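You operate a simulated robot arm through the tools that you are given. There is no shell and no other tool.

You are at the controls of a simulated two-armed robot. One attempt, no reset.

TASK
Spin the lavender bag dry, lay it in the green handled tray, wipe the wet patch off the side table.
Fine: one hand steadies the spinner; use the teal pad and put it back. What is to be rubbed or washed off counts as gone when no trace of it is left.

The check looks at the end state, three seconds after you hand in, the way a careful person would. Anything else that was tipped, shoved, dropped, spilled or broken makes it a failure.

THE ROBOT
Two 7-joint arms with two-finger parallel grippers on one trunk that stands fixed in place. Base frame: the origin is at the foot of the trunk, x ahead of it, y to its left, z up. Readings come in m, rad, newtons and seconds.
The left shoulder is at [0.071, 0.156, 1.08], the right one opposite. Payload 3.91 kg a hand.
The TCP of each hand is the grasp point between the finger pads, 0.03 m short of the fingertips. In the tool frame z runs along the fingers and y along their closing line. The gripper opens to 0.11 m. The fingers are 0.02 m wide and 0.01 m thick; the gripper's body (0.048 by 0.112 m) begins 0.055 m behind the TCP.
Orientation is told as [roll, pitch, yaw] about the base's x, y, z axes, in that order, counted from this pose: with the fingers straight down and closing along the base's y, the tool's x points along the base's -x, its y along +y and its z along -z.

THE INTERFACE
- The arms move only by the tool move_arm. It takes "left_steps", "right_steps" or both (then of equal length, played together; a hand with none holds still); each is a list of rows, each an object of numbers (a shift or turn left out is 0, a gripper value left out holds the last): "ax", "ay", "az": the turn, a rotation vector about the tool's x, y, z in rad; "dx", "dy", "dz": the shift along the tool's x, y, z in cm; "grip": the gripper command, from -1 (shut) to 1 (fully open), values between in proportion. In form: [{"ax": .., "ay": .., "az": .., "dx": .., "dy": .., "dz": .., "grip": ..}, ...]. A call has 1 to 20 rows; each row shifts and turns the commanded pose from where the row before left it, along the tool's axes as they then stand. Each row takes 0.2 s and may step no farther than 0.05 m and 0.15 rad from the row before; otherwise, or with a gripper value out of range, the whole call is refused. Where a pose cannot be reached the arm comes as near as it can. A force on the tool above 40 N (or 10 N above the force at the start of the call, whichever is more), or a blocked arm, ends the call early, and 0.2 s more pass. The fingers move at their own pace (about 0.108 m/s each) and stop on an object; they squeeze with about 42 N. The grip force told is the motor's: it shows also when the fingers shut on nothing. Time passes only in rows, and 0.2 s behind the last, so rows that do not move let the fingers close. It gives the time, the measured TCP pose, the force on the tool (base axes), the opening and the grip force at its end, in the units of the frame above (readings bear some noise), with the torque about the TCP (base axes, N m) and any sound that the robot's microphone picked up, and new pictures: "views" is both (left out), scene, wrist or none (wrist: the cameras of the hands that moved).
- Cameras (640 x 400 px; columns grow to the right, rows downward): "scene" is now at [0.1173, 0.0621, 1.3234]; the picture's right is [0.67, -0.74, -0.00], its down [-0.32, -0.29, -0.90] and it looks along [0.67, 0.61, -0.43] (base axes); focal length 246 px, centre (320, 200). "left" rides on the left gripper at [0.072, -0.017, -0.103] in its tool frame; the picture's right is [0.23, 0.97, 0.00], its down [-0.76, 0.18, -0.62] and it looks along [-0.61, 0.14, 0.78] (tool axes); focal length 222 px, centre (320, 200). "right" rides on the right gripper at [0.072, 0.017, -0.103] in its tool frame; the picture's right is [-0.23, 0.97, 0.00], its down [-0.76, -0.18, -0.62] and it looks along [-0.61, -0.14, 0.78] (tool axes); focal length 222 px, centre (320, 200). There is no depth. A picture from a camera that has moved, and an enlarged one, comes with that camera's place and axes in the base frame and with its lens.
- move_column(by): slides the trunk up (or, below 0, down) by that many m; the arms and the scene camera ride with it, the base frame stays. It gives what a move gives, with no picture.
- turn_head(pan, tilt): turns the head with the scene camera to pan (to the left, within 1.501 rad either way) and tilt (down, from -0.506 to 1.204), counted from straight ahead of the robot. It gives what a move gives, and a new picture of the scene camera.
- close_up(camera, box): a new picture of the part [left, top, right, bottom] of that camera's present view, enlarged. No time passes.
- sign_off(): hands the job in; it is judged then, once.

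Places have to be worked out from the pictures, the camera data and where the tool is seen. Open the grippers and draw the arms clear of the work before you hand the job in, unless the task says otherwise.

The tools are called after ">>>" as name(argument=value, ...) on one line, values as JSON. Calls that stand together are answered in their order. move_arm: Moves the arms, as the interface text tells. Its arguments: {"type":"object","properties":{"left_steps":{"type":"array","items":{"type":"object","properties":{"ax":{"type":"number"},"ay":{"type":"number"},"az":{"type":"number"},"dx":{"type":"number"},"dy":{"type":"number"},"dz":{"type":"number"},"grip":{"type":"number"}}}},"right_steps":{"type":"array","items":{"type":"object","properties":{"ax":{"type":"number"},"ay":{"type":"number"},"az":{"type":"number"},"dx":{"type":"number"},"dy":{"type":"number"},"dz":{"type":"number"},"grip":{"type":"number"}}}},"views":{"type":"string","enum":["both","scene","wrist","none"]}},"required":[]} The other tools are called the same way: move_column (by) slides the trunk up or down; turn_head (pan, tilt) turns the head that bears the scene camera; close_up (camera, box) takes an enlarged picture of a part of a camera's view; sign_off () hands the job in.

At the start:

```text
time_s: 0.0
left_tcp_pos: [0.5665, 0.6122, 1.1779]
left_tcp_rot: [0.0, 0.001, 0.0]
left_wrist_force: [-1.0, -0.4, -0.3]
left_wrist_torque: [0.02, 0.01, -0.03]
left_width: 0.1101
left_grasp_force: 0.0
right_tcp_pos: [0.5398, 0.0511, 1.1769]
right_tcp_rot: [-0.001, 0.001, 0.001]
right_wrist_force: [0.6, 0.1, -0.4]
right_wrist_torque: [0.0, 0.03, 0.02]
right_width: 0.11
right_grasp_force: 0.1
trunk travel left (down, up): [-0.525, 0.415]
head pan, tilt: [0.74, 0.443]
```

scene: 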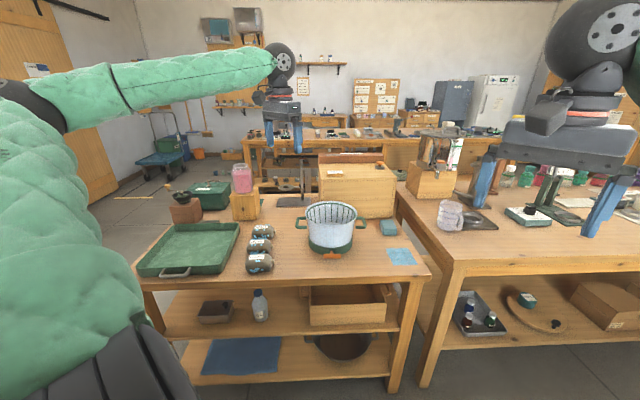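
right: 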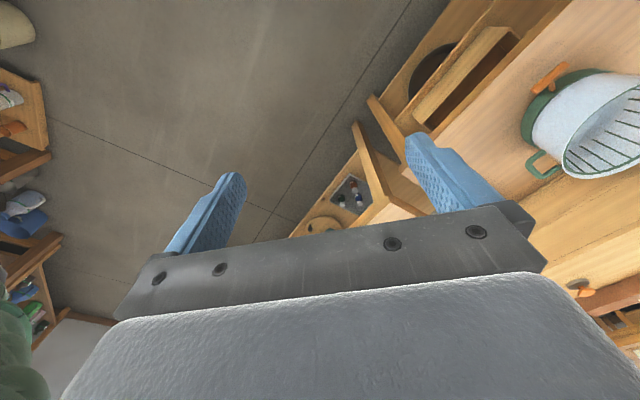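
left: 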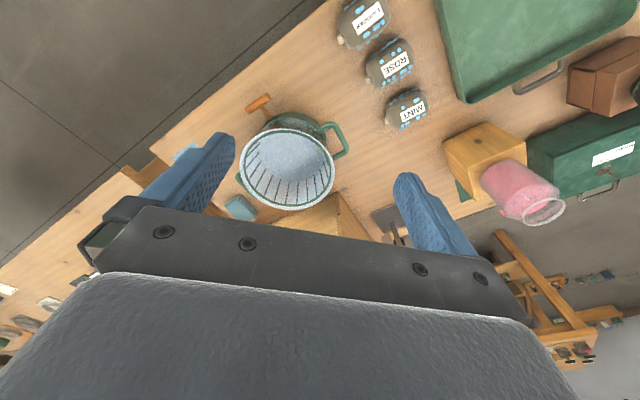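

I can see a side table with a green tray, three labelled bags, a salad-spinner-like spinner with an orange handle, a teal pad and a blue patch. I'll take close-ups to identify them before moving.

>>> close_up(camera="scene", box=[230, 170, 430, 295])

>>> close_up(camera="left", box=[160, 0, 480, 200])

>>> close_up(camera="scene", box=[120, 140, 440, 340])

```text
3.20 times, centred on (330, 232) of scene
camera zoom: at [0.1173, 0.0621, 1.3234], right [0.67, -0.74, 0.0], down [-0.32, -0.29, -0.9], along [0.67, 0.61, -0.43], focal length 786 px, centre (288, 96)
```

zoom: 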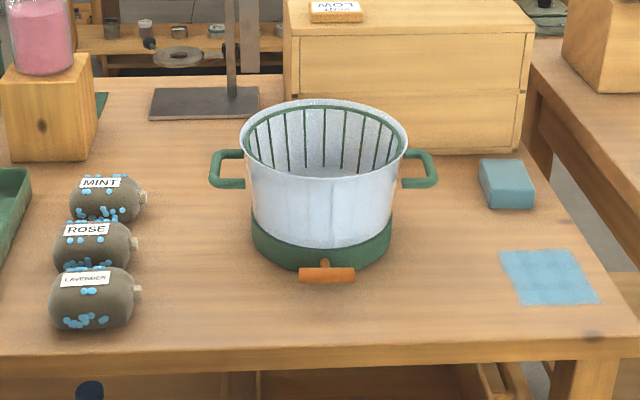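

```text
2.00 times, centred on (320, 100) of left
camera zoom: at [0.493, 0.595, 1.2803], right [-0.23, 0.97, 0.0], down [0.76, 0.18, 0.62], along [0.61, 0.14, -0.78], focal length 444 px, centre (320, 400)
```

zoom: 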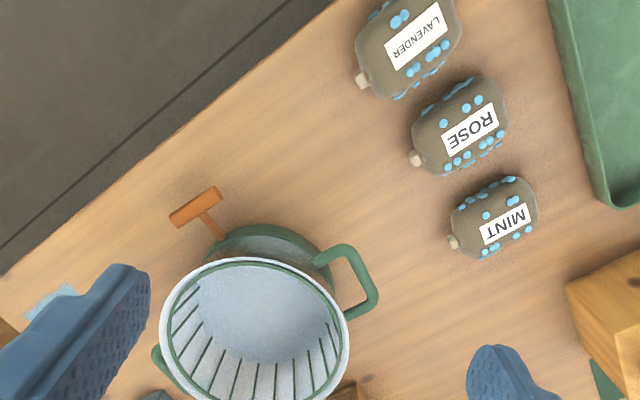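

```text
2.00 times, centred on (280, 240) of scene
camera zoom: at [0.1173, 0.0621, 1.3234], right [0.67, -0.74, 0.0], down [-0.32, -0.29, -0.9], along [0.67, 0.61, -0.43], focal length 491 px, centre (400, 120)
```

zoom: 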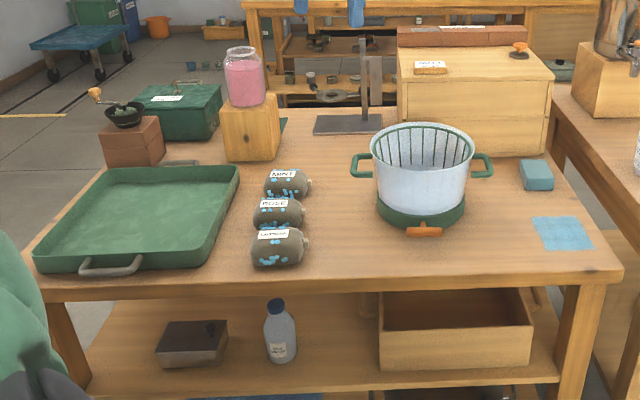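

The table holds mint, rose and lavender bags, a spinner with an orange T-pull, a teal pad and a light-blue patch. I'll look at the patch, pad and spinner in more detail, and at the rest of the room.

>>> close_up(camera="scene", box=[370, 205, 434, 245])

>>> close_up(camera="scene", box=[290, 190, 386, 250])

>>> close_up(camera="scene", box=[400, 180, 640, 330])

>>> close_up(camera="scene", box=[130, 150, 290, 250])

>>> close_up(camera="left", box=[160, 80, 360, 205])

```text
10.00 times, centred on (402, 225) of scene
camera zoom: at [0.1173, 0.0621, 1.3234], right [0.67, -0.74, 0.0], down [-0.32, -0.29, -0.9], along [0.67, 0.61, -0.43], focal length 2455 px, centre (-500, -50)
```

zoom: 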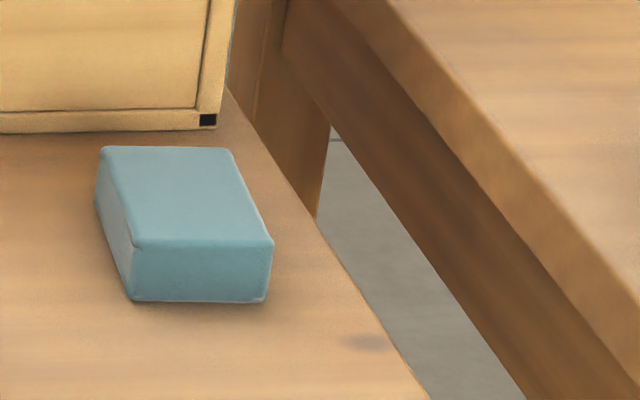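

```text
6.67 times, centred on (338, 220) of scene
camera zoom: at [0.1173, 0.0621, 1.3234], right [0.67, -0.74, 0.0], down [-0.32, -0.29, -0.9], along [0.67, 0.61, -0.43], focal length 1636 px, centre (200, 67)
```

zoom: 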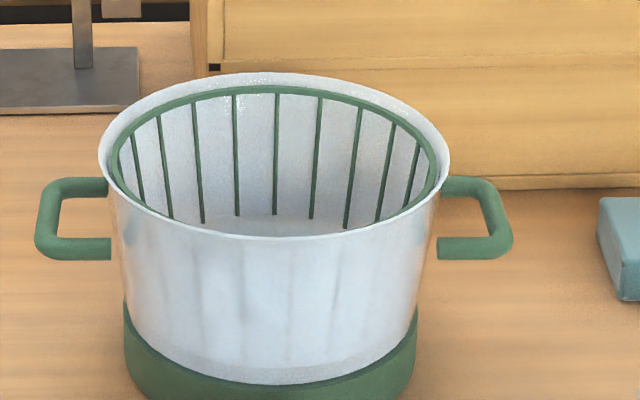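

```text
2.67 times, centred on (520, 255) of scene
camera zoom: at [0.1173, 0.0621, 1.3234], right [0.67, -0.74, 0.0], down [-0.32, -0.29, -0.9], along [0.67, 0.61, -0.43], focal length 655 px, centre (-213, 53)
```

zoom: 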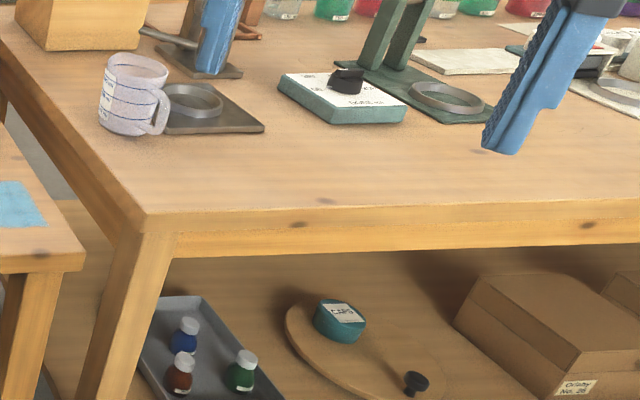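

```text
4.00 times, centred on (210, 200) of scene
camera zoom: at [0.1173, 0.0621, 1.3234], right [0.67, -0.74, 0.0], down [-0.32, -0.29, -0.9], along [0.67, 0.61, -0.43], focal length 982 px, centre (760, 200)
```

zoom: 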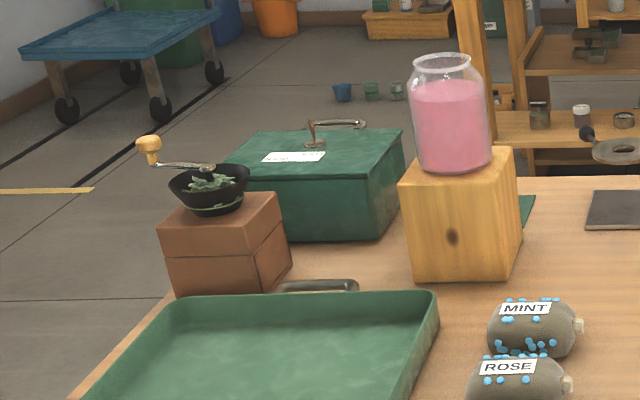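

```text
3.20 times, centred on (260, 142) of left
camera zoom: at [0.493, 0.595, 1.2803], right [-0.23, 0.97, 0.0], down [0.76, 0.18, 0.62], along [0.61, 0.14, -0.78], focal length 711 px, centre (512, 384)
```

zoom: 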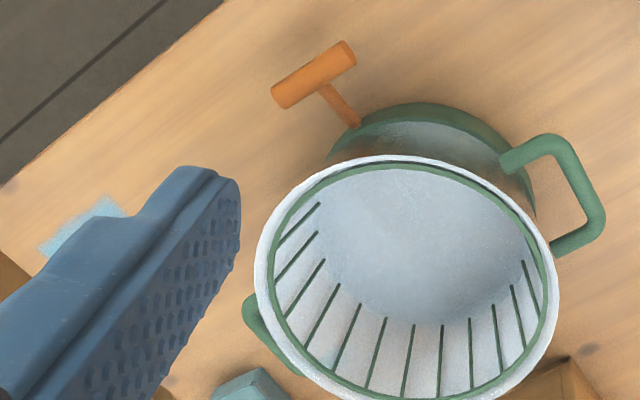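

Ray intersections from the two cameras put the lavender bag at about (0.47, 0.67, 0.765), the spinner axis at about (0.737, 0.577) with its rim at z≈0.884, and the T-pull at about (0.656, 0.495, 0.781). I'll bring the left hand over the lavender bag and turn it across the bag's axis.

>>> move_arm(left_steps=[{"dx": 1.62, "dy": 0.97, "dz": 4.13}, {"dx": 1.62, "dy": 0.97, "dz": 4.13}, {"dx": 1.62, "dy": 0.97, "dz": 4.13}, {"dx": 1.62, "dy": 0.97, "dz": 4.13}, {"dx": 1.62, "dy": 0.97, "dz": 4.13}, {"dx": 1.6, "dy": 0.98, "dz": 4.13}, {"az": 0.129}, {"az": 0.129}, {"az": 0.129}, {"az": 0.129}, {"az": 0.128}], views="both")

```text
time_s: 2.4
left_tcp_pos: [0.4687, 0.671, 0.9297]
left_tcp_rot: [-0.001, 0.001, -0.645]
left_wrist_force: [-0.4, -0.6, 0.3]
left_wrist_torque: [0.01, 0.01, 0.0]
left_width: 0.11
left_grasp_force: 0.0
right_tcp_pos: [0.5399, 0.0503, 1.1771]
right_tcp_rot: [0.0, 0.0, -0.001]
right_wrist_force: [-0.3, 0.5, -0.3]
right_wrist_torque: [-0.02, -0.05, 0.01]
right_width: 0.1099
right_grasp_force: 0.1
trunk travel left (down, up): [-0.525, 0.415]
head pan, tilt: [0.74, 0.443]
camera scene: at [0.1173, 0.0622, 1.3233], right [0.67, -0.74, 0.0], down [-0.32, -0.29, -0.9], along [0.67, 0.61, -0.43], focal length 246 px, centre (320, 200)
camera left: at [0.4, 0.7004, 1.0325], right [0.4, 0.91, 0.0], down [0.72, -0.32, 0.62], along [0.57, -0.25, -0.78], focal length 222 px, centre (320, 200)
```

scene: 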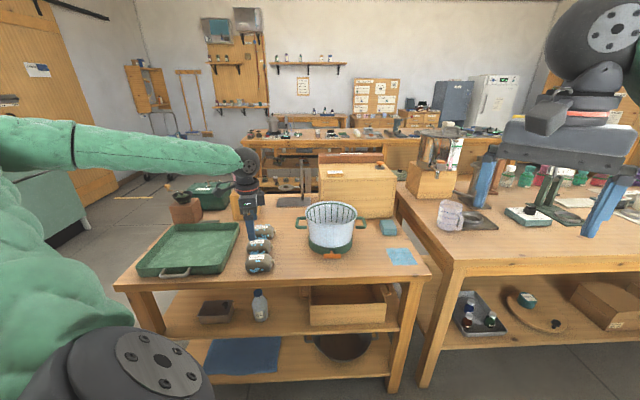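
left: 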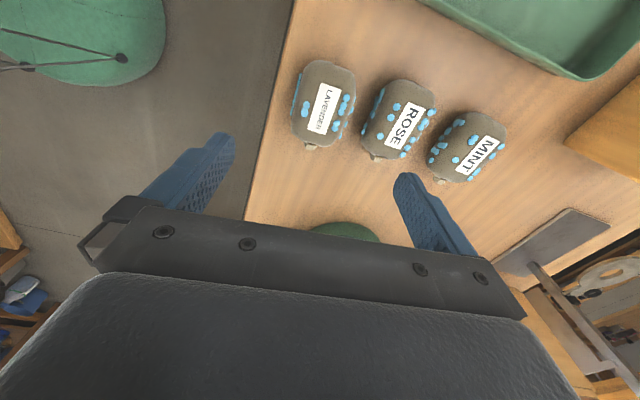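

The hand is aligned with the bag's axis. The gap to the rose bag looks narrow, so I'll zoom in before going down.

>>> close_up(camera="left", box=[260, 40, 420, 140])

>>> close_up(camera="scene", box=[210, 210, 306, 270])

```text
4.00 times, centred on (340, 90) of left
camera zoom: at [0.4, 0.7004, 1.0325], right [0.4, 0.91, 0.0], down [0.72, -0.32, 0.62], along [0.57, -0.25, -0.78], focal length 888 px, centre (240, 640)
```

zoom: 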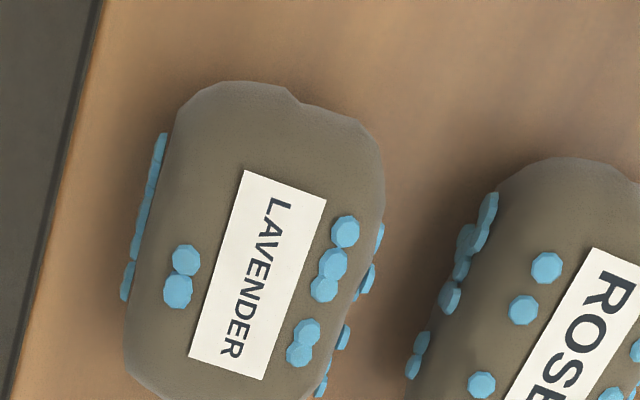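

```text
6.67 times, centred on (258, 240) of scene
camera zoom: at [0.1173, 0.0622, 1.3233], right [0.67, -0.74, 0.0], down [-0.32, -0.29, -0.9], along [0.67, 0.61, -0.43], focal length 1636 px, centre (733, -67)
```

zoom: 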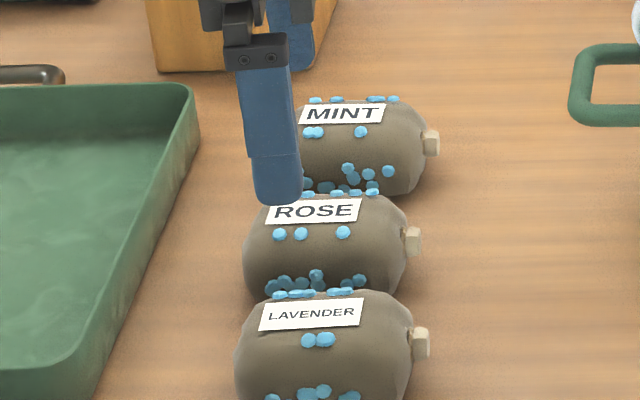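

The gap to the rose bag is about 2.4 cm and the bag is about 6.6 cm wide, so I'll narrow the opening to 8 cm, shift 4 mm to centre on the bag, and go partway down to check.

>>> move_arm(left_steps=[{"dx": 0.2, "dy": 0.42, "grip": 0.455}, {"dz": 4.0}, {"dz": 4.0}, {"dz": 2.0}, {}], views="wrist")

>>> close_up(camera="left", box=[200, 80, 440, 230])

>>> close_up(camera="scene", box=[210, 210, 306, 270])

```text
time_s: 3.6
left_tcp_pos: [0.4689, 0.6746, 0.8296]
left_tcp_rot: [0.0, 0.0, -0.645]
left_wrist_force: [-0.8, 0.2, -0.4]
left_wrist_torque: [0.01, -0.01, 0.0]
left_width: 0.0802
left_grasp_force: 0.0
right_tcp_pos: [0.5405, 0.0499, 1.1777]
right_tcp_rot: [0.001, 0.002, 0.0]
right_wrist_force: [0.3, 0.5, 0.3]
right_wrist_torque: [0.01, 0.01, 0.0]
right_width: 0.1097
right_grasp_force: 0.1
trunk travel left (down, up): [-0.525, 0.415]
head pan, tilt: [0.74, 0.443]
camera left: at [0.3996, 0.7041, 0.9313], right [0.4, 0.92, 0.0], down [0.72, -0.32, 0.62], along [0.57, -0.25, -0.78], focal length 222 px, centre (320, 200)
```

left: 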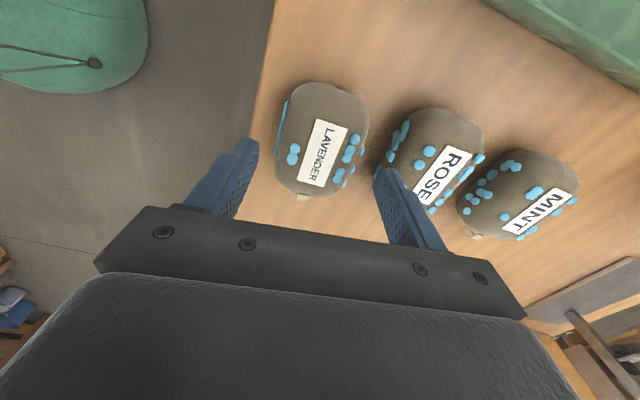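

```text
2.67 times, centred on (320, 155) of left
camera zoom: at [0.3996, 0.7041, 0.9313], right [0.4, 0.92, 0.0], down [0.72, -0.32, 0.62], along [0.57, -0.25, -0.78], focal length 592 px, centre (320, 320)
```

zoom: 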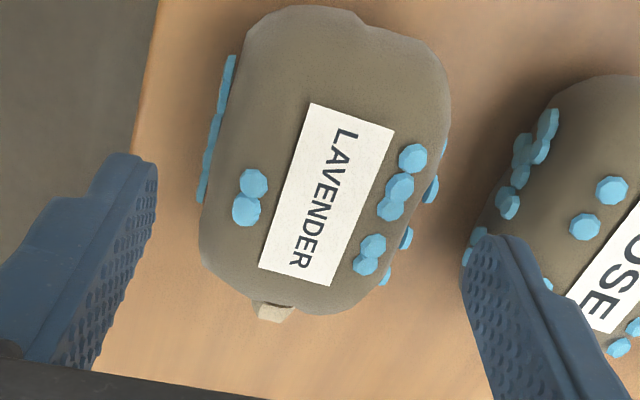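

```text
6.67 times, centred on (258, 240) of scene
camera zoom: at [0.1171, 0.0619, 1.3234], right [0.67, -0.74, 0.0], down [-0.32, -0.29, -0.9], along [0.67, 0.61, -0.43], focal length 1636 px, centre (733, -67)
```

zoom: 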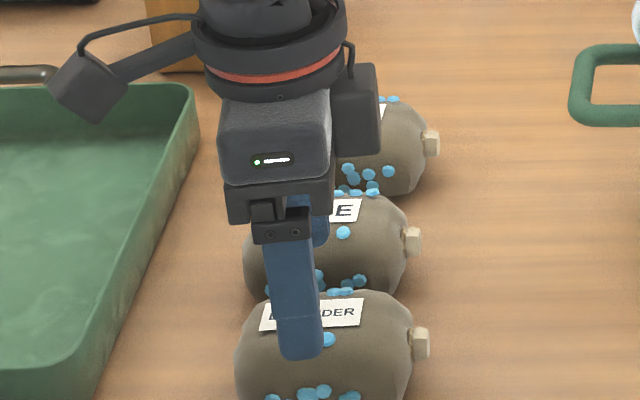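

The bag sits centred between the fingers, and there is about 1 cm to spare toward the rose bag. I'll open slightly to 8.6 cm and lower to about bag mid-height.

>>> move_arm(left_steps=[{"grip": 0.56}, {"dz": 2.0}, {"dz": 2.0}, {"dz": 1.5}, {"dz": 0.8}, {}], views="both")

>>> close_up(camera="left", box=[160, 80, 480, 280])

>>> close_up(camera="scene", box=[210, 220, 306, 280])

```text
time_s: 5.0
left_tcp_pos: [0.47, 0.6749, 0.7694]
left_tcp_rot: [0.002, -0.001, -0.644]
left_wrist_force: [-1.7, 3.6, 21.6]
left_wrist_torque: [-0.71, 0.69, -0.02]
left_width: 0.0852
left_grasp_force: 0.2
right_tcp_pos: [0.538, 0.0498, 1.1781]
right_tcp_rot: [0.001, -0.001, 0.001]
right_wrist_force: [-0.7, -0.6, -0.7]
right_wrist_torque: [0.04, 0.06, -0.01]
right_width: 0.11
right_grasp_force: 0.1
trunk travel left (down, up): [-0.525, 0.415]
head pan, tilt: [0.74, 0.443]
camera scene: at [0.1162, 0.061, 1.3239], right [0.67, -0.74, 0.0], down [-0.32, -0.29, -0.9], along [0.67, 0.61, -0.43], focal length 246 px, centre (320, 200)
camera left: at [0.4008, 0.7043, 0.8722], right [0.4, 0.92, 0.0], down [0.71, -0.32, 0.62], along [0.57, -0.25, -0.78], focal length 222 px, centre (320, 200)
```

scene: 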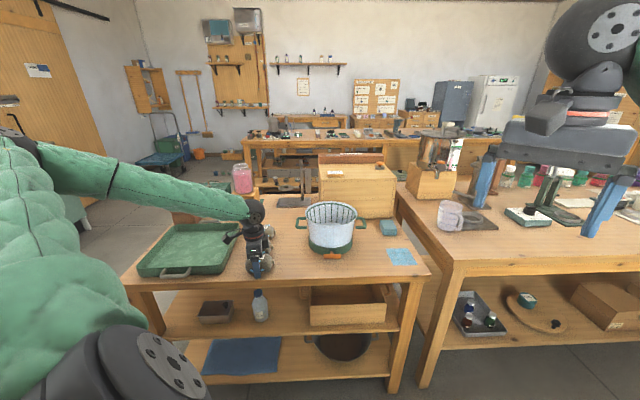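
left: 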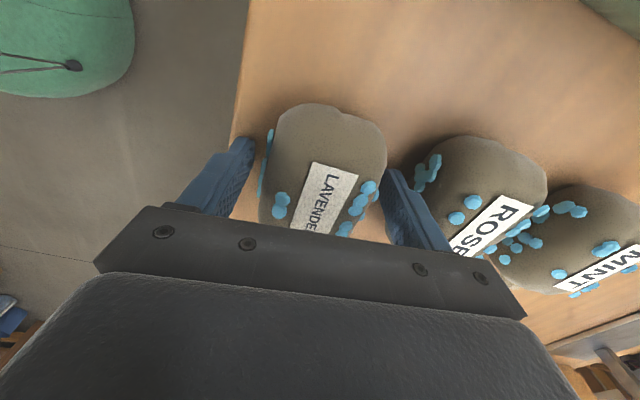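

```text
2.00 times, centred on (320, 180) of left
camera zoom: at [0.4008, 0.7043, 0.8722], right [0.4, 0.92, 0.0], down [0.71, -0.32, 0.62], along [0.57, -0.25, -0.78], focal length 444 px, centre (320, 240)
```

zoom: 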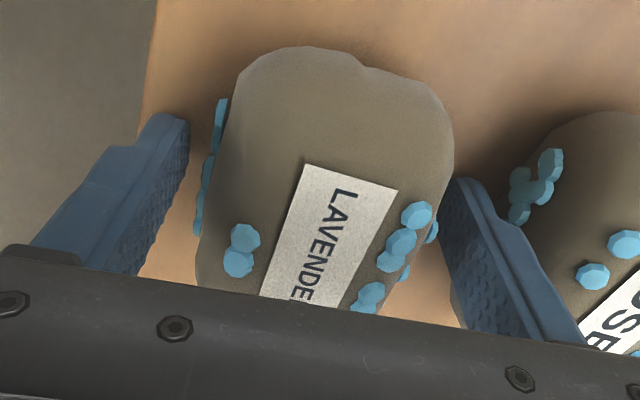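

```text
6.67 times, centred on (258, 250) of scene
camera zoom: at [0.1162, 0.061, 1.3239], right [0.67, -0.74, 0.0], down [-0.32, -0.29, -0.9], along [0.67, 0.61, -0.43], focal length 1636 px, centre (733, -133)
```

zoom: 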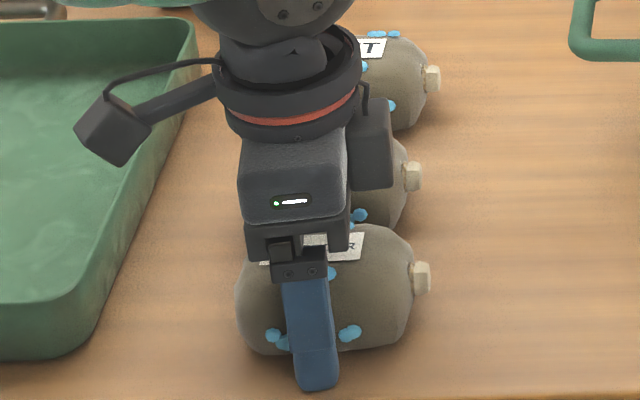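

The upward 21.6 N with the tips at z≈0.739 shows the near fingertip touching the table, so the table top is at about 0.739. I'll raise 4 mm and close on the bag.

>>> move_arm(left_steps=[{"dz": -0.7}, {"grip": 0.2}, {"grip": -0.2}, {"grip": -1}, {}, {}], views="wrist")

```text
time_s: 6.4
left_tcp_pos: [0.4705, 0.6755, 0.7743]
left_tcp_rot: [-0.001, 0.0, -0.644]
left_wrist_force: [1.0, -0.2, 0.1]
left_wrist_torque: [0.03, -0.02, -0.01]
left_width: 0.063
left_grasp_force: 41.9
right_tcp_pos: [0.5389, 0.0515, 1.1776]
right_tcp_rot: [-0.001, 0.002, 0.0]
right_wrist_force: [1.0, -0.3, -0.3]
right_wrist_torque: [-0.02, -0.01, 0.0]
right_width: 0.1102
right_grasp_force: 0.0
trunk travel left (down, up): [-0.525, 0.415]
head pan, tilt: [0.74, 0.443]
camera left: at [0.4007, 0.7046, 0.8767], right [0.4, 0.92, 0.0], down [0.72, -0.32, 0.62], along [0.57, -0.25, -0.78], focal length 222 px, centre (320, 200)
```

left: 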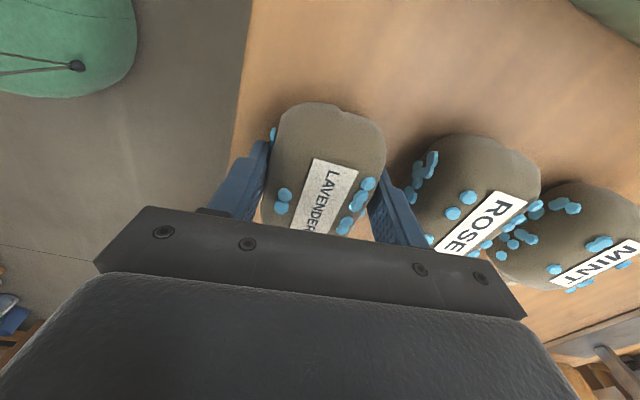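

The bag is held at 6.3 cm with 42 N. I'll lift it straight up, well above the spinner rim.

>>> move_arm(left_steps=[{"dz": -2}, {"dz": -3}, {"dz": -4}, {"dz": -4}, {"dz": -4}, {"dz": -4}, {}], views="both")

```text
time_s: 8.0
left_tcp_pos: [0.4717, 0.6763, 0.9828]
left_tcp_rot: [-0.002, -0.001, -0.645]
left_wrist_force: [0.2, 0.7, -0.8]
left_wrist_torque: [0.0, 0.01, -0.01]
left_width: 0.0631
left_grasp_force: 42.0
right_tcp_pos: [0.5401, 0.052, 1.1773]
right_tcp_rot: [0.001, 0.001, 0.0]
right_wrist_force: [0.0, -0.2, 1.4]
right_wrist_torque: [-0.01, -0.01, 0.02]
right_width: 0.1096
right_grasp_force: 0.0
trunk travel left (down, up): [-0.525, 0.415]
head pan, tilt: [0.74, 0.443]
camera scene: at [0.1176, 0.0625, 1.3233], right [0.67, -0.74, 0.0], down [-0.32, -0.29, -0.9], along [0.67, 0.61, -0.43], focal length 246 px, centre (320, 200)
camera left: at [0.402, 0.7055, 1.0856], right [0.4, 0.92, 0.0], down [0.72, -0.31, 0.62], along [0.57, -0.25, -0.78], focal length 222 px, centre (320, 200)
```

scene: 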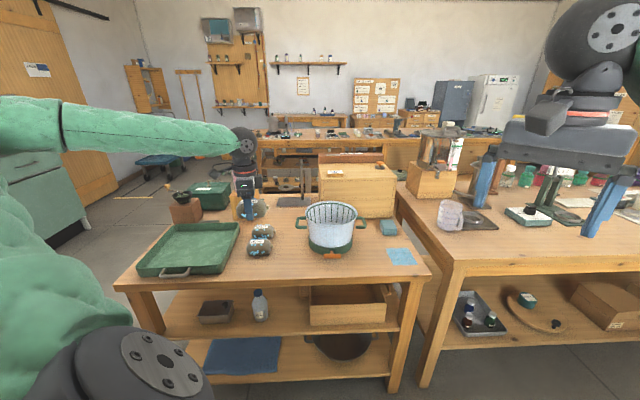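
left: 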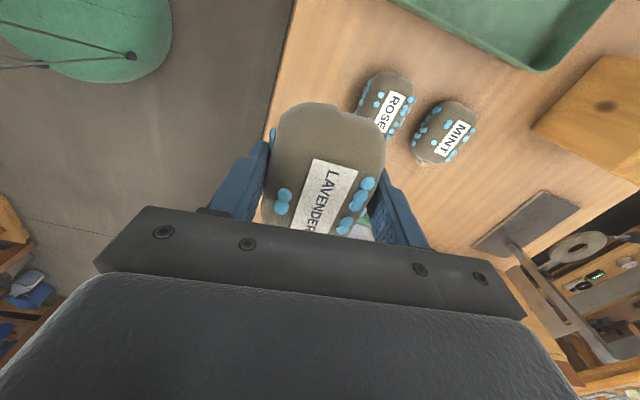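

Nothing else moved and no new drips are visible. I'll carry the bag over the spinner axis at (0.737, 0.577).

>>> move_arm(left_steps=[{"dx": -3.88, "dy": 1.14}, {"dx": -3.88, "dy": 1.14}, {"dx": -3.88, "dy": 1.14}, {"dx": -3.88, "dy": 1.14}, {"dx": -3.88, "dy": 1.14}, {"dx": -3.88, "dy": 1.14}, {"dx": -3.88, "dy": 1.14}, {}], views="both")

>>> close_up(camera="scene", box=[250, 160, 410, 260])

```text
time_s: 9.8
left_tcp_pos: [0.7357, 0.5764, 0.9843]
left_tcp_rot: [0.0, 0.0, -0.643]
left_wrist_force: [-0.3, 0.2, -0.4]
left_wrist_torque: [0.03, 0.01, -0.01]
left_width: 0.0625
left_grasp_force: 42.3
right_tcp_pos: [0.5386, 0.052, 1.1771]
right_tcp_rot: [-0.001, -0.002, 0.0]
right_wrist_force: [0.3, 0.0, 0.0]
right_wrist_torque: [0.01, -0.02, -0.01]
right_width: 0.1103
right_grasp_force: 0.1
trunk travel left (down, up): [-0.525, 0.415]
head pan, tilt: [0.74, 0.443]
camera scene: at [0.1159, 0.0623, 1.3236], right [0.67, -0.74, 0.0], down [-0.32, -0.29, -0.9], along [0.67, 0.61, -0.43], focal length 246 px, centre (320, 200)
camera left: at [0.666, 0.6057, 1.0874], right [0.4, 0.92, 0.0], down [0.72, -0.32, 0.62], along [0.57, -0.25, -0.78], focal length 222 px, centre (320, 200)
```

scene: 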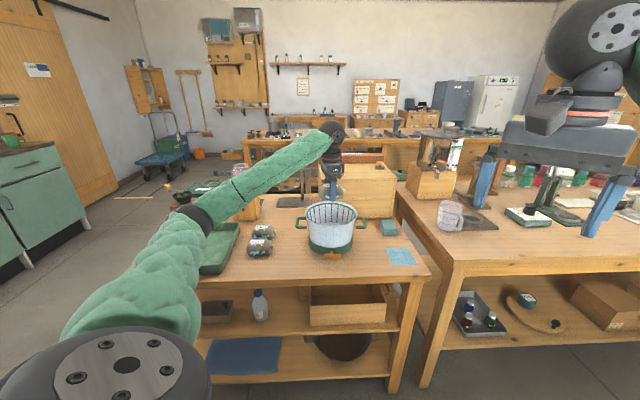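
left: 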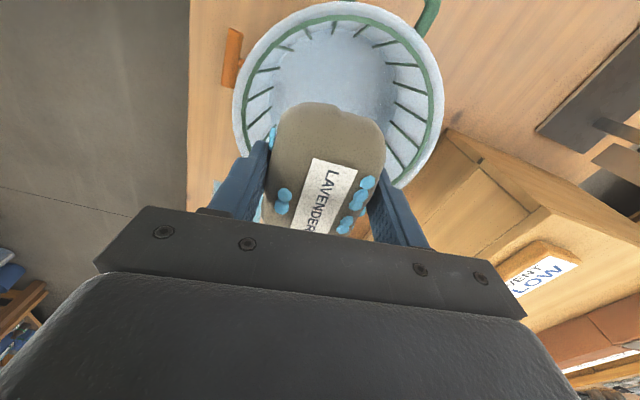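

```text
4.00 times, centred on (330, 210) of scene
camera zoom: at [0.1159, 0.0623, 1.3236], right [0.67, -0.74, 0.0], down [-0.32, -0.29, -0.9], along [0.67, 0.61, -0.43], focal length 982 px, centre (280, 160)
```

zoom: 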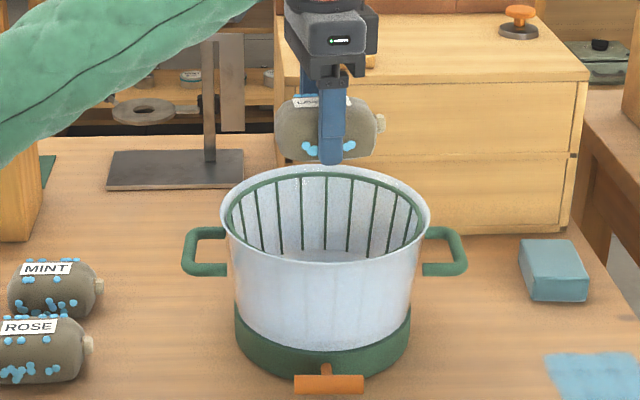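

The scene view puts the bag over the axis, but the wrist view hints at some offset, so I'll zoom in there before lowering.

>>> close_up(camera="left", box=[180, 0, 500, 200])

```text
2.00 times, centred on (340, 100) of left
camera zoom: at [0.666, 0.6057, 1.0874], right [0.4, 0.92, 0.0], down [0.72, -0.32, 0.62], along [0.57, -0.25, -0.78], focal length 444 px, centre (280, 400)
```

zoom: 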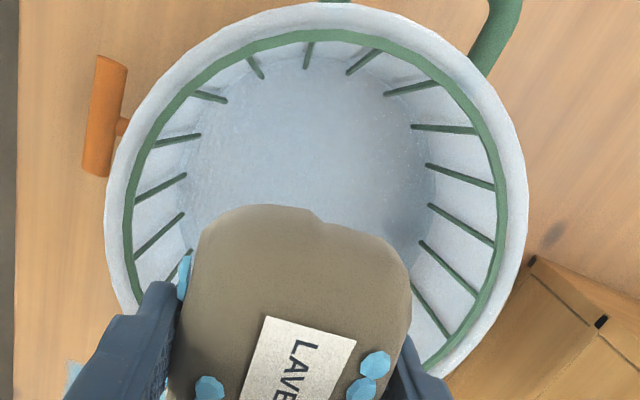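

Fitting the rim circle in the wrist view together with the scene ray puts the drum centre at about (0.755, 0.588), with the rim near 0.876. I'll shift about 2 cm to it and lower the bag partway in.

>>> move_arm(left_steps=[{"dx": -0.83, "dy": 2.06}, {"dz": 3}, {"dz": 3}, {"dz": 3}, {}], views="both")

>>> close_up(camera="scene", box=[290, 165, 386, 225])

>>> close_up(camera="left", box=[160, 50, 480, 250])

```text
time_s: 11.0
left_tcp_pos: [0.7536, 0.5883, 0.8942]
left_tcp_rot: [0.0, 0.0, -0.643]
left_wrist_force: [-0.9, 0.7, -0.8]
left_wrist_torque: [0.0, -0.01, -0.02]
left_width: 0.0626
left_grasp_force: 42.0
right_tcp_pos: [0.5407, 0.0494, 1.1771]
right_tcp_rot: [-0.002, -0.001, -0.001]
right_wrist_force: [0.1, 0.2, 0.2]
right_wrist_torque: [-0.05, -0.02, 0.0]
right_width: 0.11
right_grasp_force: 0.1
trunk travel left (down, up): [-0.525, 0.415]
head pan, tilt: [0.74, 0.443]
camera scene: at [0.1173, 0.0617, 1.3234], right [0.67, -0.74, 0.0], down [-0.32, -0.29, -0.9], along [0.67, 0.61, -0.43], focal length 246 px, centre (320, 200)
camera left: at [0.6851, 0.6173, 0.9971], right [0.4, 0.92, 0.0], down [0.72, -0.32, 0.62], along [0.57, -0.25, -0.78], focal length 222 px, centre (320, 200)
```

scene: 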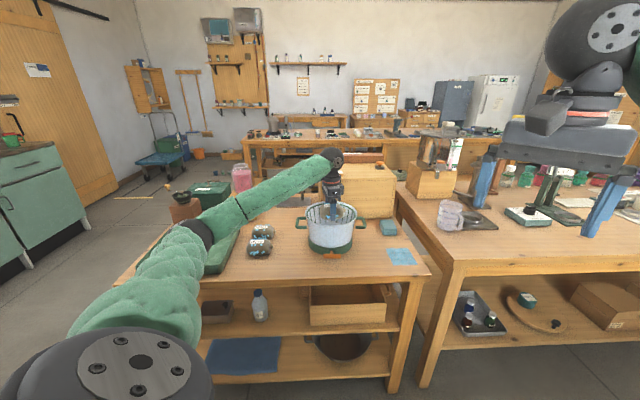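
left: 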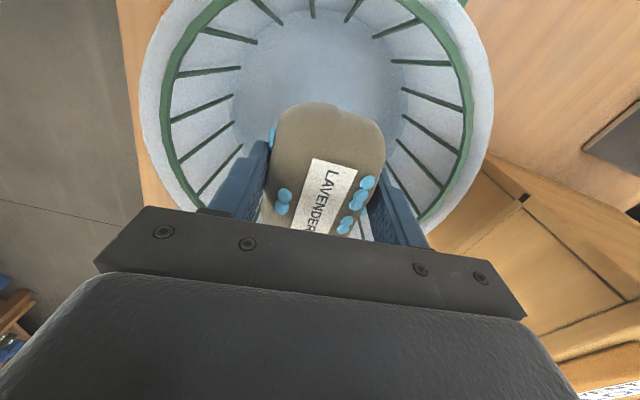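

```text
6.67 times, centred on (338, 195) of scene
camera zoom: at [0.1173, 0.0617, 1.3234], right [0.67, -0.74, 0.0], down [-0.32, -0.29, -0.9], along [0.67, 0.61, -0.43], focal length 1636 px, centre (200, 233)
```

zoom: 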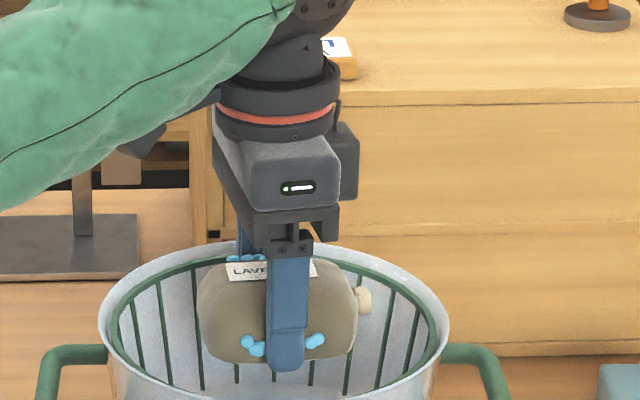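

```text
2.00 times, centred on (320, 150) of left
camera zoom: at [0.6851, 0.6173, 0.9971], right [0.4, 0.92, 0.0], down [0.72, -0.32, 0.62], along [0.57, -0.25, -0.78], focal length 444 px, centre (320, 300)
```

zoom: 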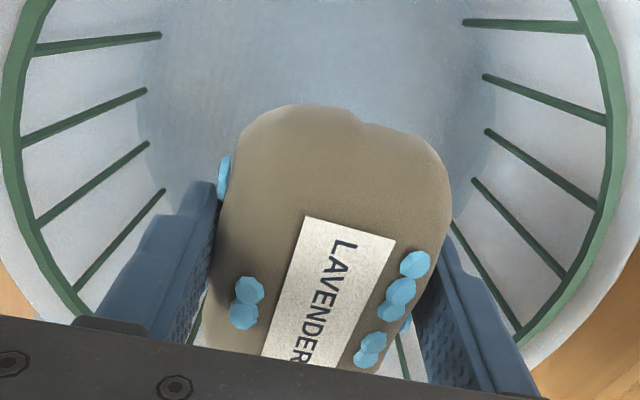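

The bag is centred in the basket ring. I'll lower it further and then creep until it meets the basket floor.

>>> move_arm(left_steps=[{"dz": 2.5}, {"dz": 2}, {"dz": 1}, {"dz": 0.5}, {}], views="both")

>>> close_up(camera="scene", box=[290, 165, 386, 225])

```text
time_s: 12.2
left_tcp_pos: [0.754, 0.5882, 0.8346]
left_tcp_rot: [0.0, 0.0, -0.644]
left_wrist_force: [0.2, 0.1, -1.2]
left_wrist_torque: [-0.02, 0.0, 0.0]
left_width: 0.0624
left_grasp_force: 41.9
right_tcp_pos: [0.5406, 0.0515, 1.1772]
right_tcp_rot: [0.0, 0.0, -0.001]
right_wrist_force: [0.8, 0.3, -0.1]
right_wrist_torque: [-0.02, 0.03, 0.02]
right_width: 0.11
right_grasp_force: 0.0
trunk travel left (down, up): [-0.525, 0.415]
head pan, tilt: [0.74, 0.443]
camera scene: at [0.1175, 0.062, 1.3233], right [0.67, -0.74, 0.0], down [-0.32, -0.29, -0.9], along [0.67, 0.61, -0.43], focal length 246 px, centre (320, 200)
camera left: at [0.6853, 0.6171, 0.9369], right [0.4, 0.92, 0.0], down [0.72, -0.32, 0.62], along [0.57, -0.25, -0.78], focal length 222 px, centre (320, 200)
```

scene: 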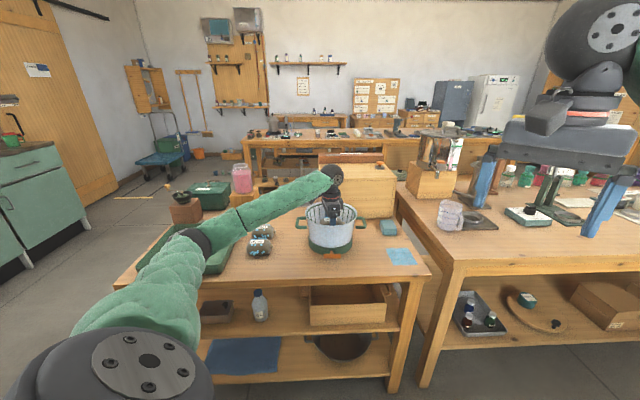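
left: 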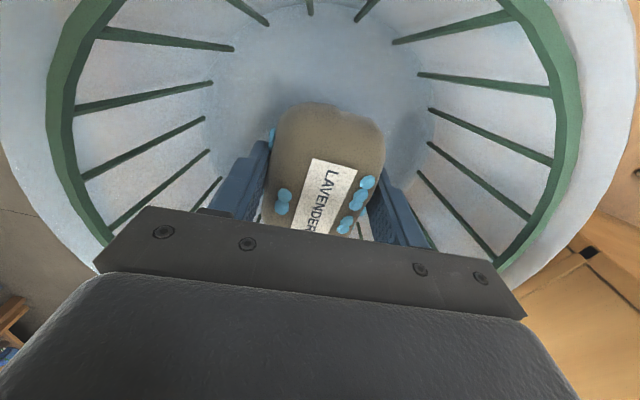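

```text
6.67 times, centred on (338, 195) of scene
camera zoom: at [0.1175, 0.062, 1.3233], right [0.67, -0.74, 0.0], down [-0.32, -0.29, -0.9], along [0.67, 0.61, -0.43], focal length 1636 px, centre (200, 233)
```

zoom: 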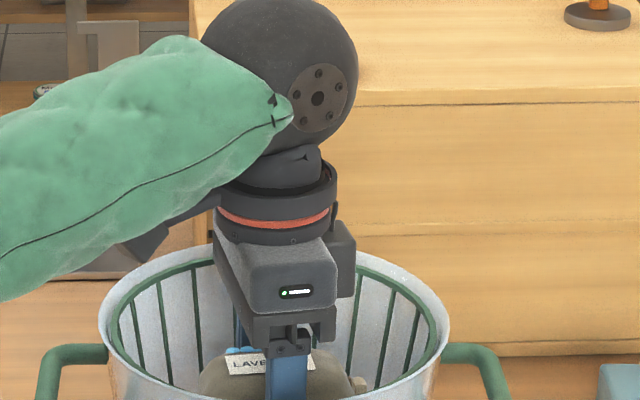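

No contact yet at TCP z=0.835. I'll creep down 4 mm at a time, watching the force.

>>> move_arm(left_steps=[{"dz": 0.4}, {"dz": 0.4}, {"dz": 0.4}, {}], views="none")

```text
time_s: 13.2
left_tcp_pos: [0.7551, 0.5887, 0.8225]
left_tcp_rot: [0.0, 0.001, -0.644]
left_wrist_force: [0.4, -0.5, 3.8]
left_wrist_torque: [0.04, -0.02, -0.08]
left_width: 0.0624
left_grasp_force: 41.4
right_tcp_pos: [0.5402, 0.0496, 1.178]
right_tcp_rot: [0.0, 0.001, 0.0]
right_wrist_force: [0.7, -0.5, -0.8]
right_wrist_torque: [0.0, 0.01, -0.01]
right_width: 0.11
right_grasp_force: 0.1
trunk travel left (down, up): [-0.525, 0.415]
head pan, tilt: [0.74, 0.443]
```

A light 4 N upward force says the bag has reached the floor. I'll open the fingers to about 8.5 cm and draw straight up.

>>> move_arm(left_steps=[{"grip": 0.3}, {"grip": 0.5}, {}, {"dz": -1}, {"dz": -2}, {"dz": -3}, {"dz": -4}, {"dz": -4}, {}], views="both")

>>> close_up(camera="left", box=[160, 0, 480, 200])

```text
time_s: 15.2
left_tcp_pos: [0.7577, 0.589, 0.9606]
left_tcp_rot: [-0.001, 0.002, -0.644]
left_wrist_force: [0.2, -0.3, 0.2]
left_wrist_torque: [0.05, 0.02, -0.02]
left_width: 0.0826
left_grasp_force: 0.0
right_tcp_pos: [0.5402, 0.0508, 1.1767]
right_tcp_rot: [0.0, 0.001, 0.0]
right_wrist_force: [-0.5, 0.0, -0.5]
right_wrist_torque: [-0.01, -0.02, 0.04]
right_width: 0.11
right_grasp_force: 0.1
trunk travel left (down, up): [-0.525, 0.415]
head pan, tilt: [0.74, 0.443]
camera scene: at [0.1182, 0.0624, 1.3232], right [0.67, -0.74, 0.0], down [-0.32, -0.29, -0.9], along [0.67, 0.61, -0.43], focal length 246 px, centre (320, 200)
camera left: at [0.6876, 0.6181, 1.0624], right [0.4, 0.92, 0.0], down [0.72, -0.31, 0.62], along [0.57, -0.25, -0.78], focal length 222 px, centre (320, 200)
```

scene: 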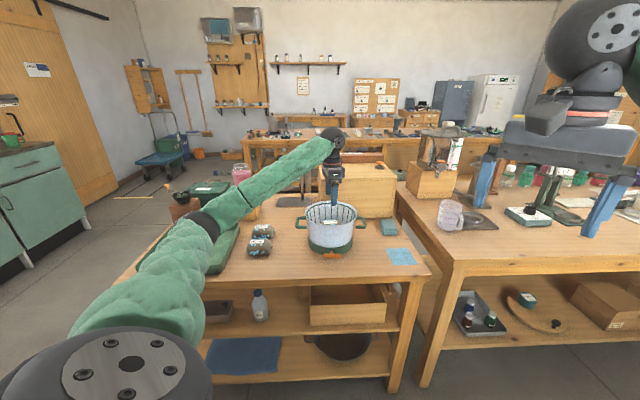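
left: 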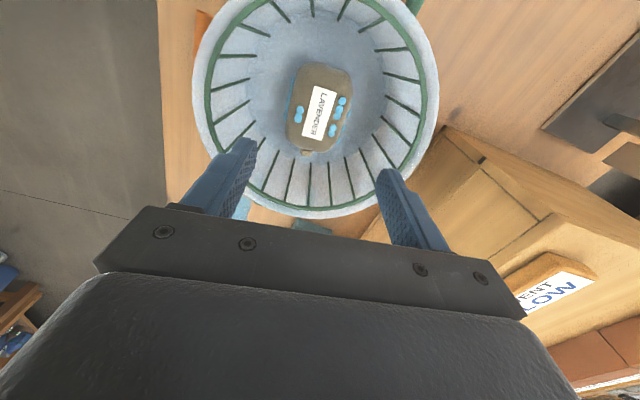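

```text
2.00 times, centred on (320, 100) of left
camera zoom: at [0.6876, 0.6181, 1.0624], right [0.4, 0.92, 0.0], down [0.72, -0.31, 0.62], along [0.57, -0.25, -0.78], focal length 444 px, centre (320, 400)
```

zoom: 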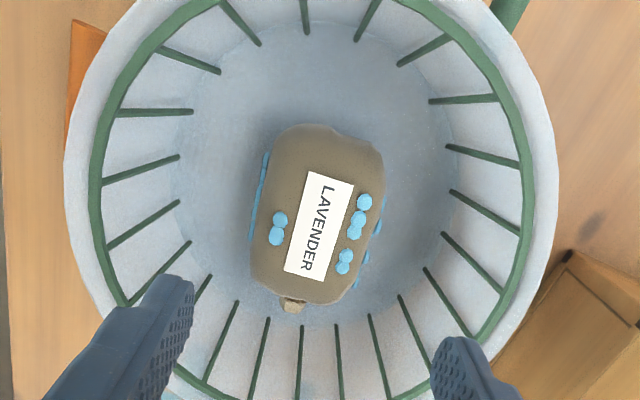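

The lavender bag lies in the basket with its label up. I'll move the left hand over the spinner's left handle (about (0.667, 0.684, 0.838)) and turn so the fingers close radially across its outer bar.

>>> move_arm(left_steps=[{"dz": -1}, {"dx": 4.32, "dy": 0.72}, {"dx": 4.32, "dy": 0.72}, {"dx": 4.32, "dy": 0.72, "grip": -0.4}, {"az": -0.1384}, {"az": -0.1384}, {"az": -0.1384}, {"az": -0.1384}, {"az": -0.1384}, {"az": -0.1384}, {"az": -0.1384}, {"az": -0.1384}, {"az": -0.1384}, {"az": -0.1384}, {}], views="both")

>>> close_up(camera="left", box=[200, 50, 440, 200])

>>> close_up(camera="scene", box=[270, 165, 366, 225])

```text
time_s: 18.4
left_tcp_pos: [0.664, 0.6827, 0.9737]
left_tcp_rot: [-0.001, -0.001, 0.742]
left_wrist_force: [-0.4, -0.3, -0.9]
left_wrist_torque: [-0.05, 0.01, 0.01]
left_width: 0.033
left_grasp_force: 0.0
right_tcp_pos: [0.5395, 0.0512, 1.178]
right_tcp_rot: [-0.001, 0.0, -0.001]
right_wrist_force: [-0.2, -0.5, -0.5]
right_wrist_torque: [-0.01, 0.02, 0.02]
right_width: 0.1098
right_grasp_force: 0.0
trunk travel left (down, up): [-0.525, 0.415]
head pan, tilt: [0.74, 0.443]
camera scene: at [0.1173, 0.062, 1.3234], right [0.67, -0.74, 0.0], down [-0.32, -0.29, -0.9], along [0.67, 0.61, -0.43], focal length 246 px, centre (320, 200)
camera left: at [0.6207, 0.6213, 1.0746], right [-0.83, 0.56, 0.0], down [0.44, 0.65, 0.62], along [0.35, 0.51, -0.78], focal length 222 px, centre (320, 200)
```

scene: 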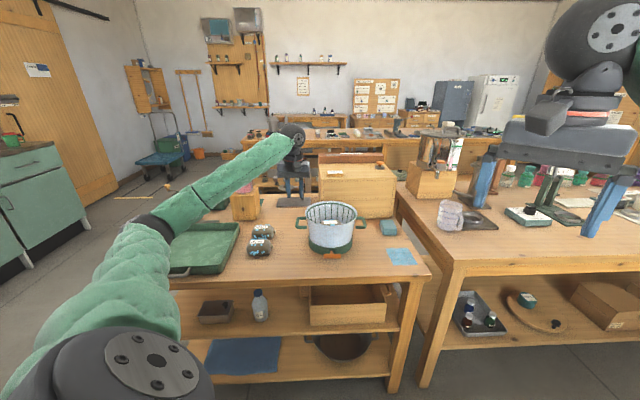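
left: 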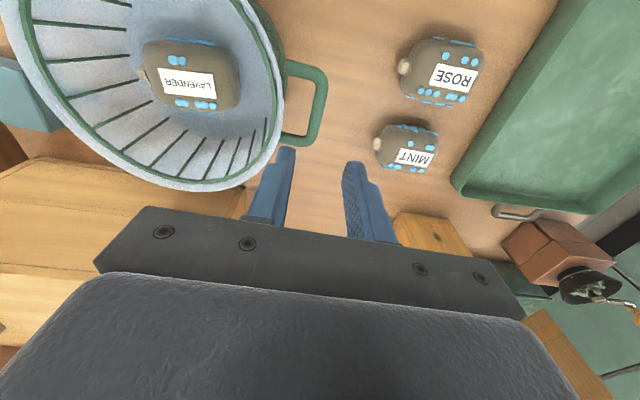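

```text
2.67 times, centred on (320, 125) of left
camera zoom: at [0.6207, 0.6213, 1.0746], right [-0.83, 0.56, 0.0], down [0.44, 0.65, 0.62], along [0.35, 0.51, -0.78], focal length 592 px, centre (320, 400)
```

zoom: 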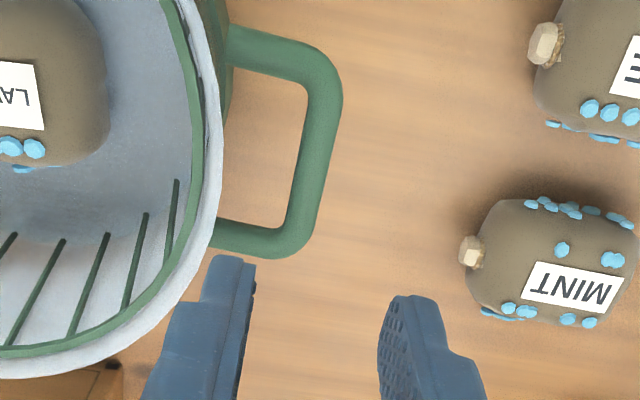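

```text
6.67 times, centred on (318, 195) of scene
camera zoom: at [0.1173, 0.062, 1.3234], right [0.67, -0.74, 0.0], down [-0.32, -0.29, -0.9], along [0.67, 0.61, -0.43], focal length 1636 px, centre (333, 233)
```

zoom: 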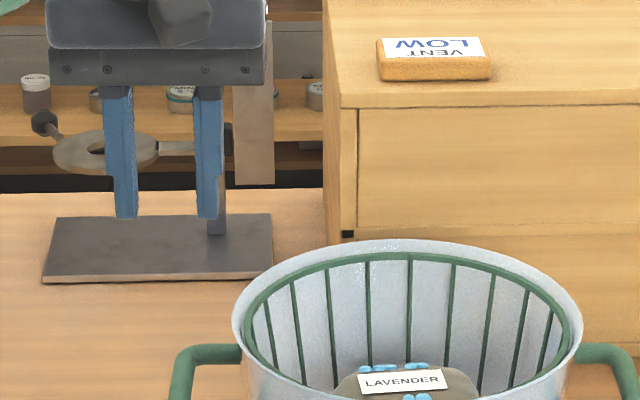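

The handle bar lies about 3 mm toward the drum from the hand's axis. I'll correct for that, narrow the opening to 2.8 cm, and go partway down.

>>> move_arm(left_steps=[{"dx": 0.3, "dy": -0.33, "grip": -0.49}, {"dz": 3}, {"dz": 3}, {"dz": 1.0}, {}], views="wrist")

>>> close_up(camera="left", box=[200, 80, 440, 230])

>>> close_up(camera="scene", box=[270, 185, 366, 245])

```text
time_s: 19.6
left_tcp_pos: [0.6637, 0.679, 0.9012]
left_tcp_rot: [-0.001, -0.001, 0.74]
left_wrist_force: [0.3, -0.6, -0.5]
left_wrist_torque: [0.03, -0.03, -0.01]
left_width: 0.0283
left_grasp_force: 0.1
right_tcp_pos: [0.5399, 0.0498, 1.1777]
right_tcp_rot: [0.0, 0.001, 0.0]
right_wrist_force: [-1.0, -0.7, -0.3]
right_wrist_torque: [0.0, -0.02, -0.01]
right_width: 0.1102
right_grasp_force: 0.1
trunk travel left (down, up): [-0.525, 0.415]
head pan, tilt: [0.74, 0.443]
camera left: at [0.6209, 0.6168, 1.0036], right [-0.82, 0.57, 0.0], down [0.44, 0.64, 0.62], along [0.35, 0.51, -0.78], focal length 222 px, centre (320, 200)
```

left: 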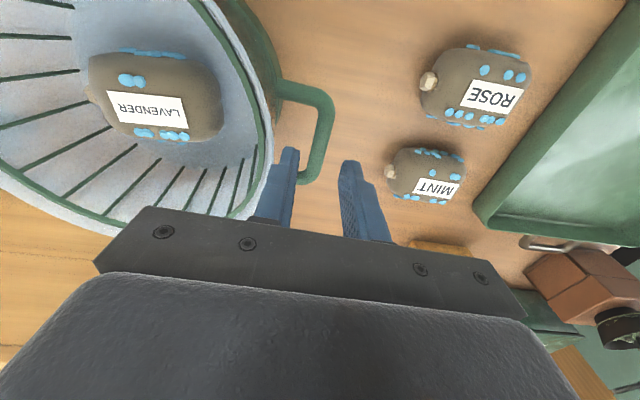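

```text
2.67 times, centred on (320, 155) of left
camera zoom: at [0.6209, 0.6168, 1.0036], right [-0.82, 0.57, 0.0], down [0.44, 0.64, 0.62], along [0.35, 0.51, -0.78], focal length 592 px, centre (320, 320)
```

zoom: 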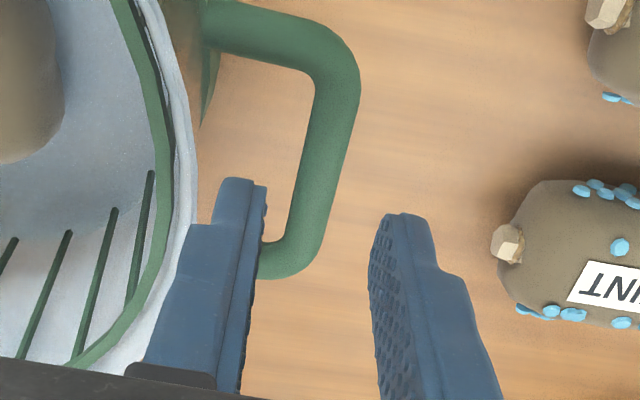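

```text
6.67 times, centred on (318, 215) of scene
camera zoom: at [0.1174, 0.062, 1.3233], right [0.67, -0.74, 0.0], down [-0.32, -0.29, -0.9], along [0.67, 0.61, -0.43], focal length 1636 px, centre (333, 100)
```

zoom: 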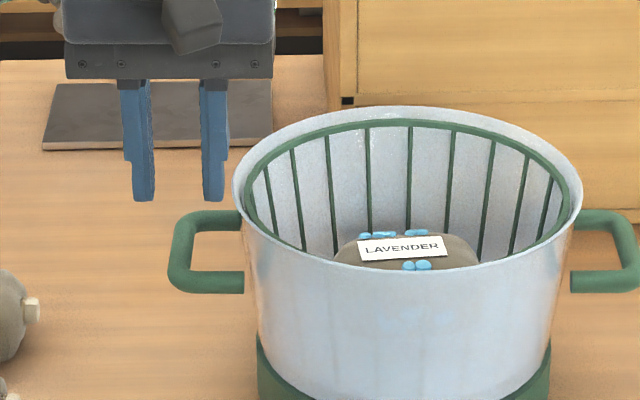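

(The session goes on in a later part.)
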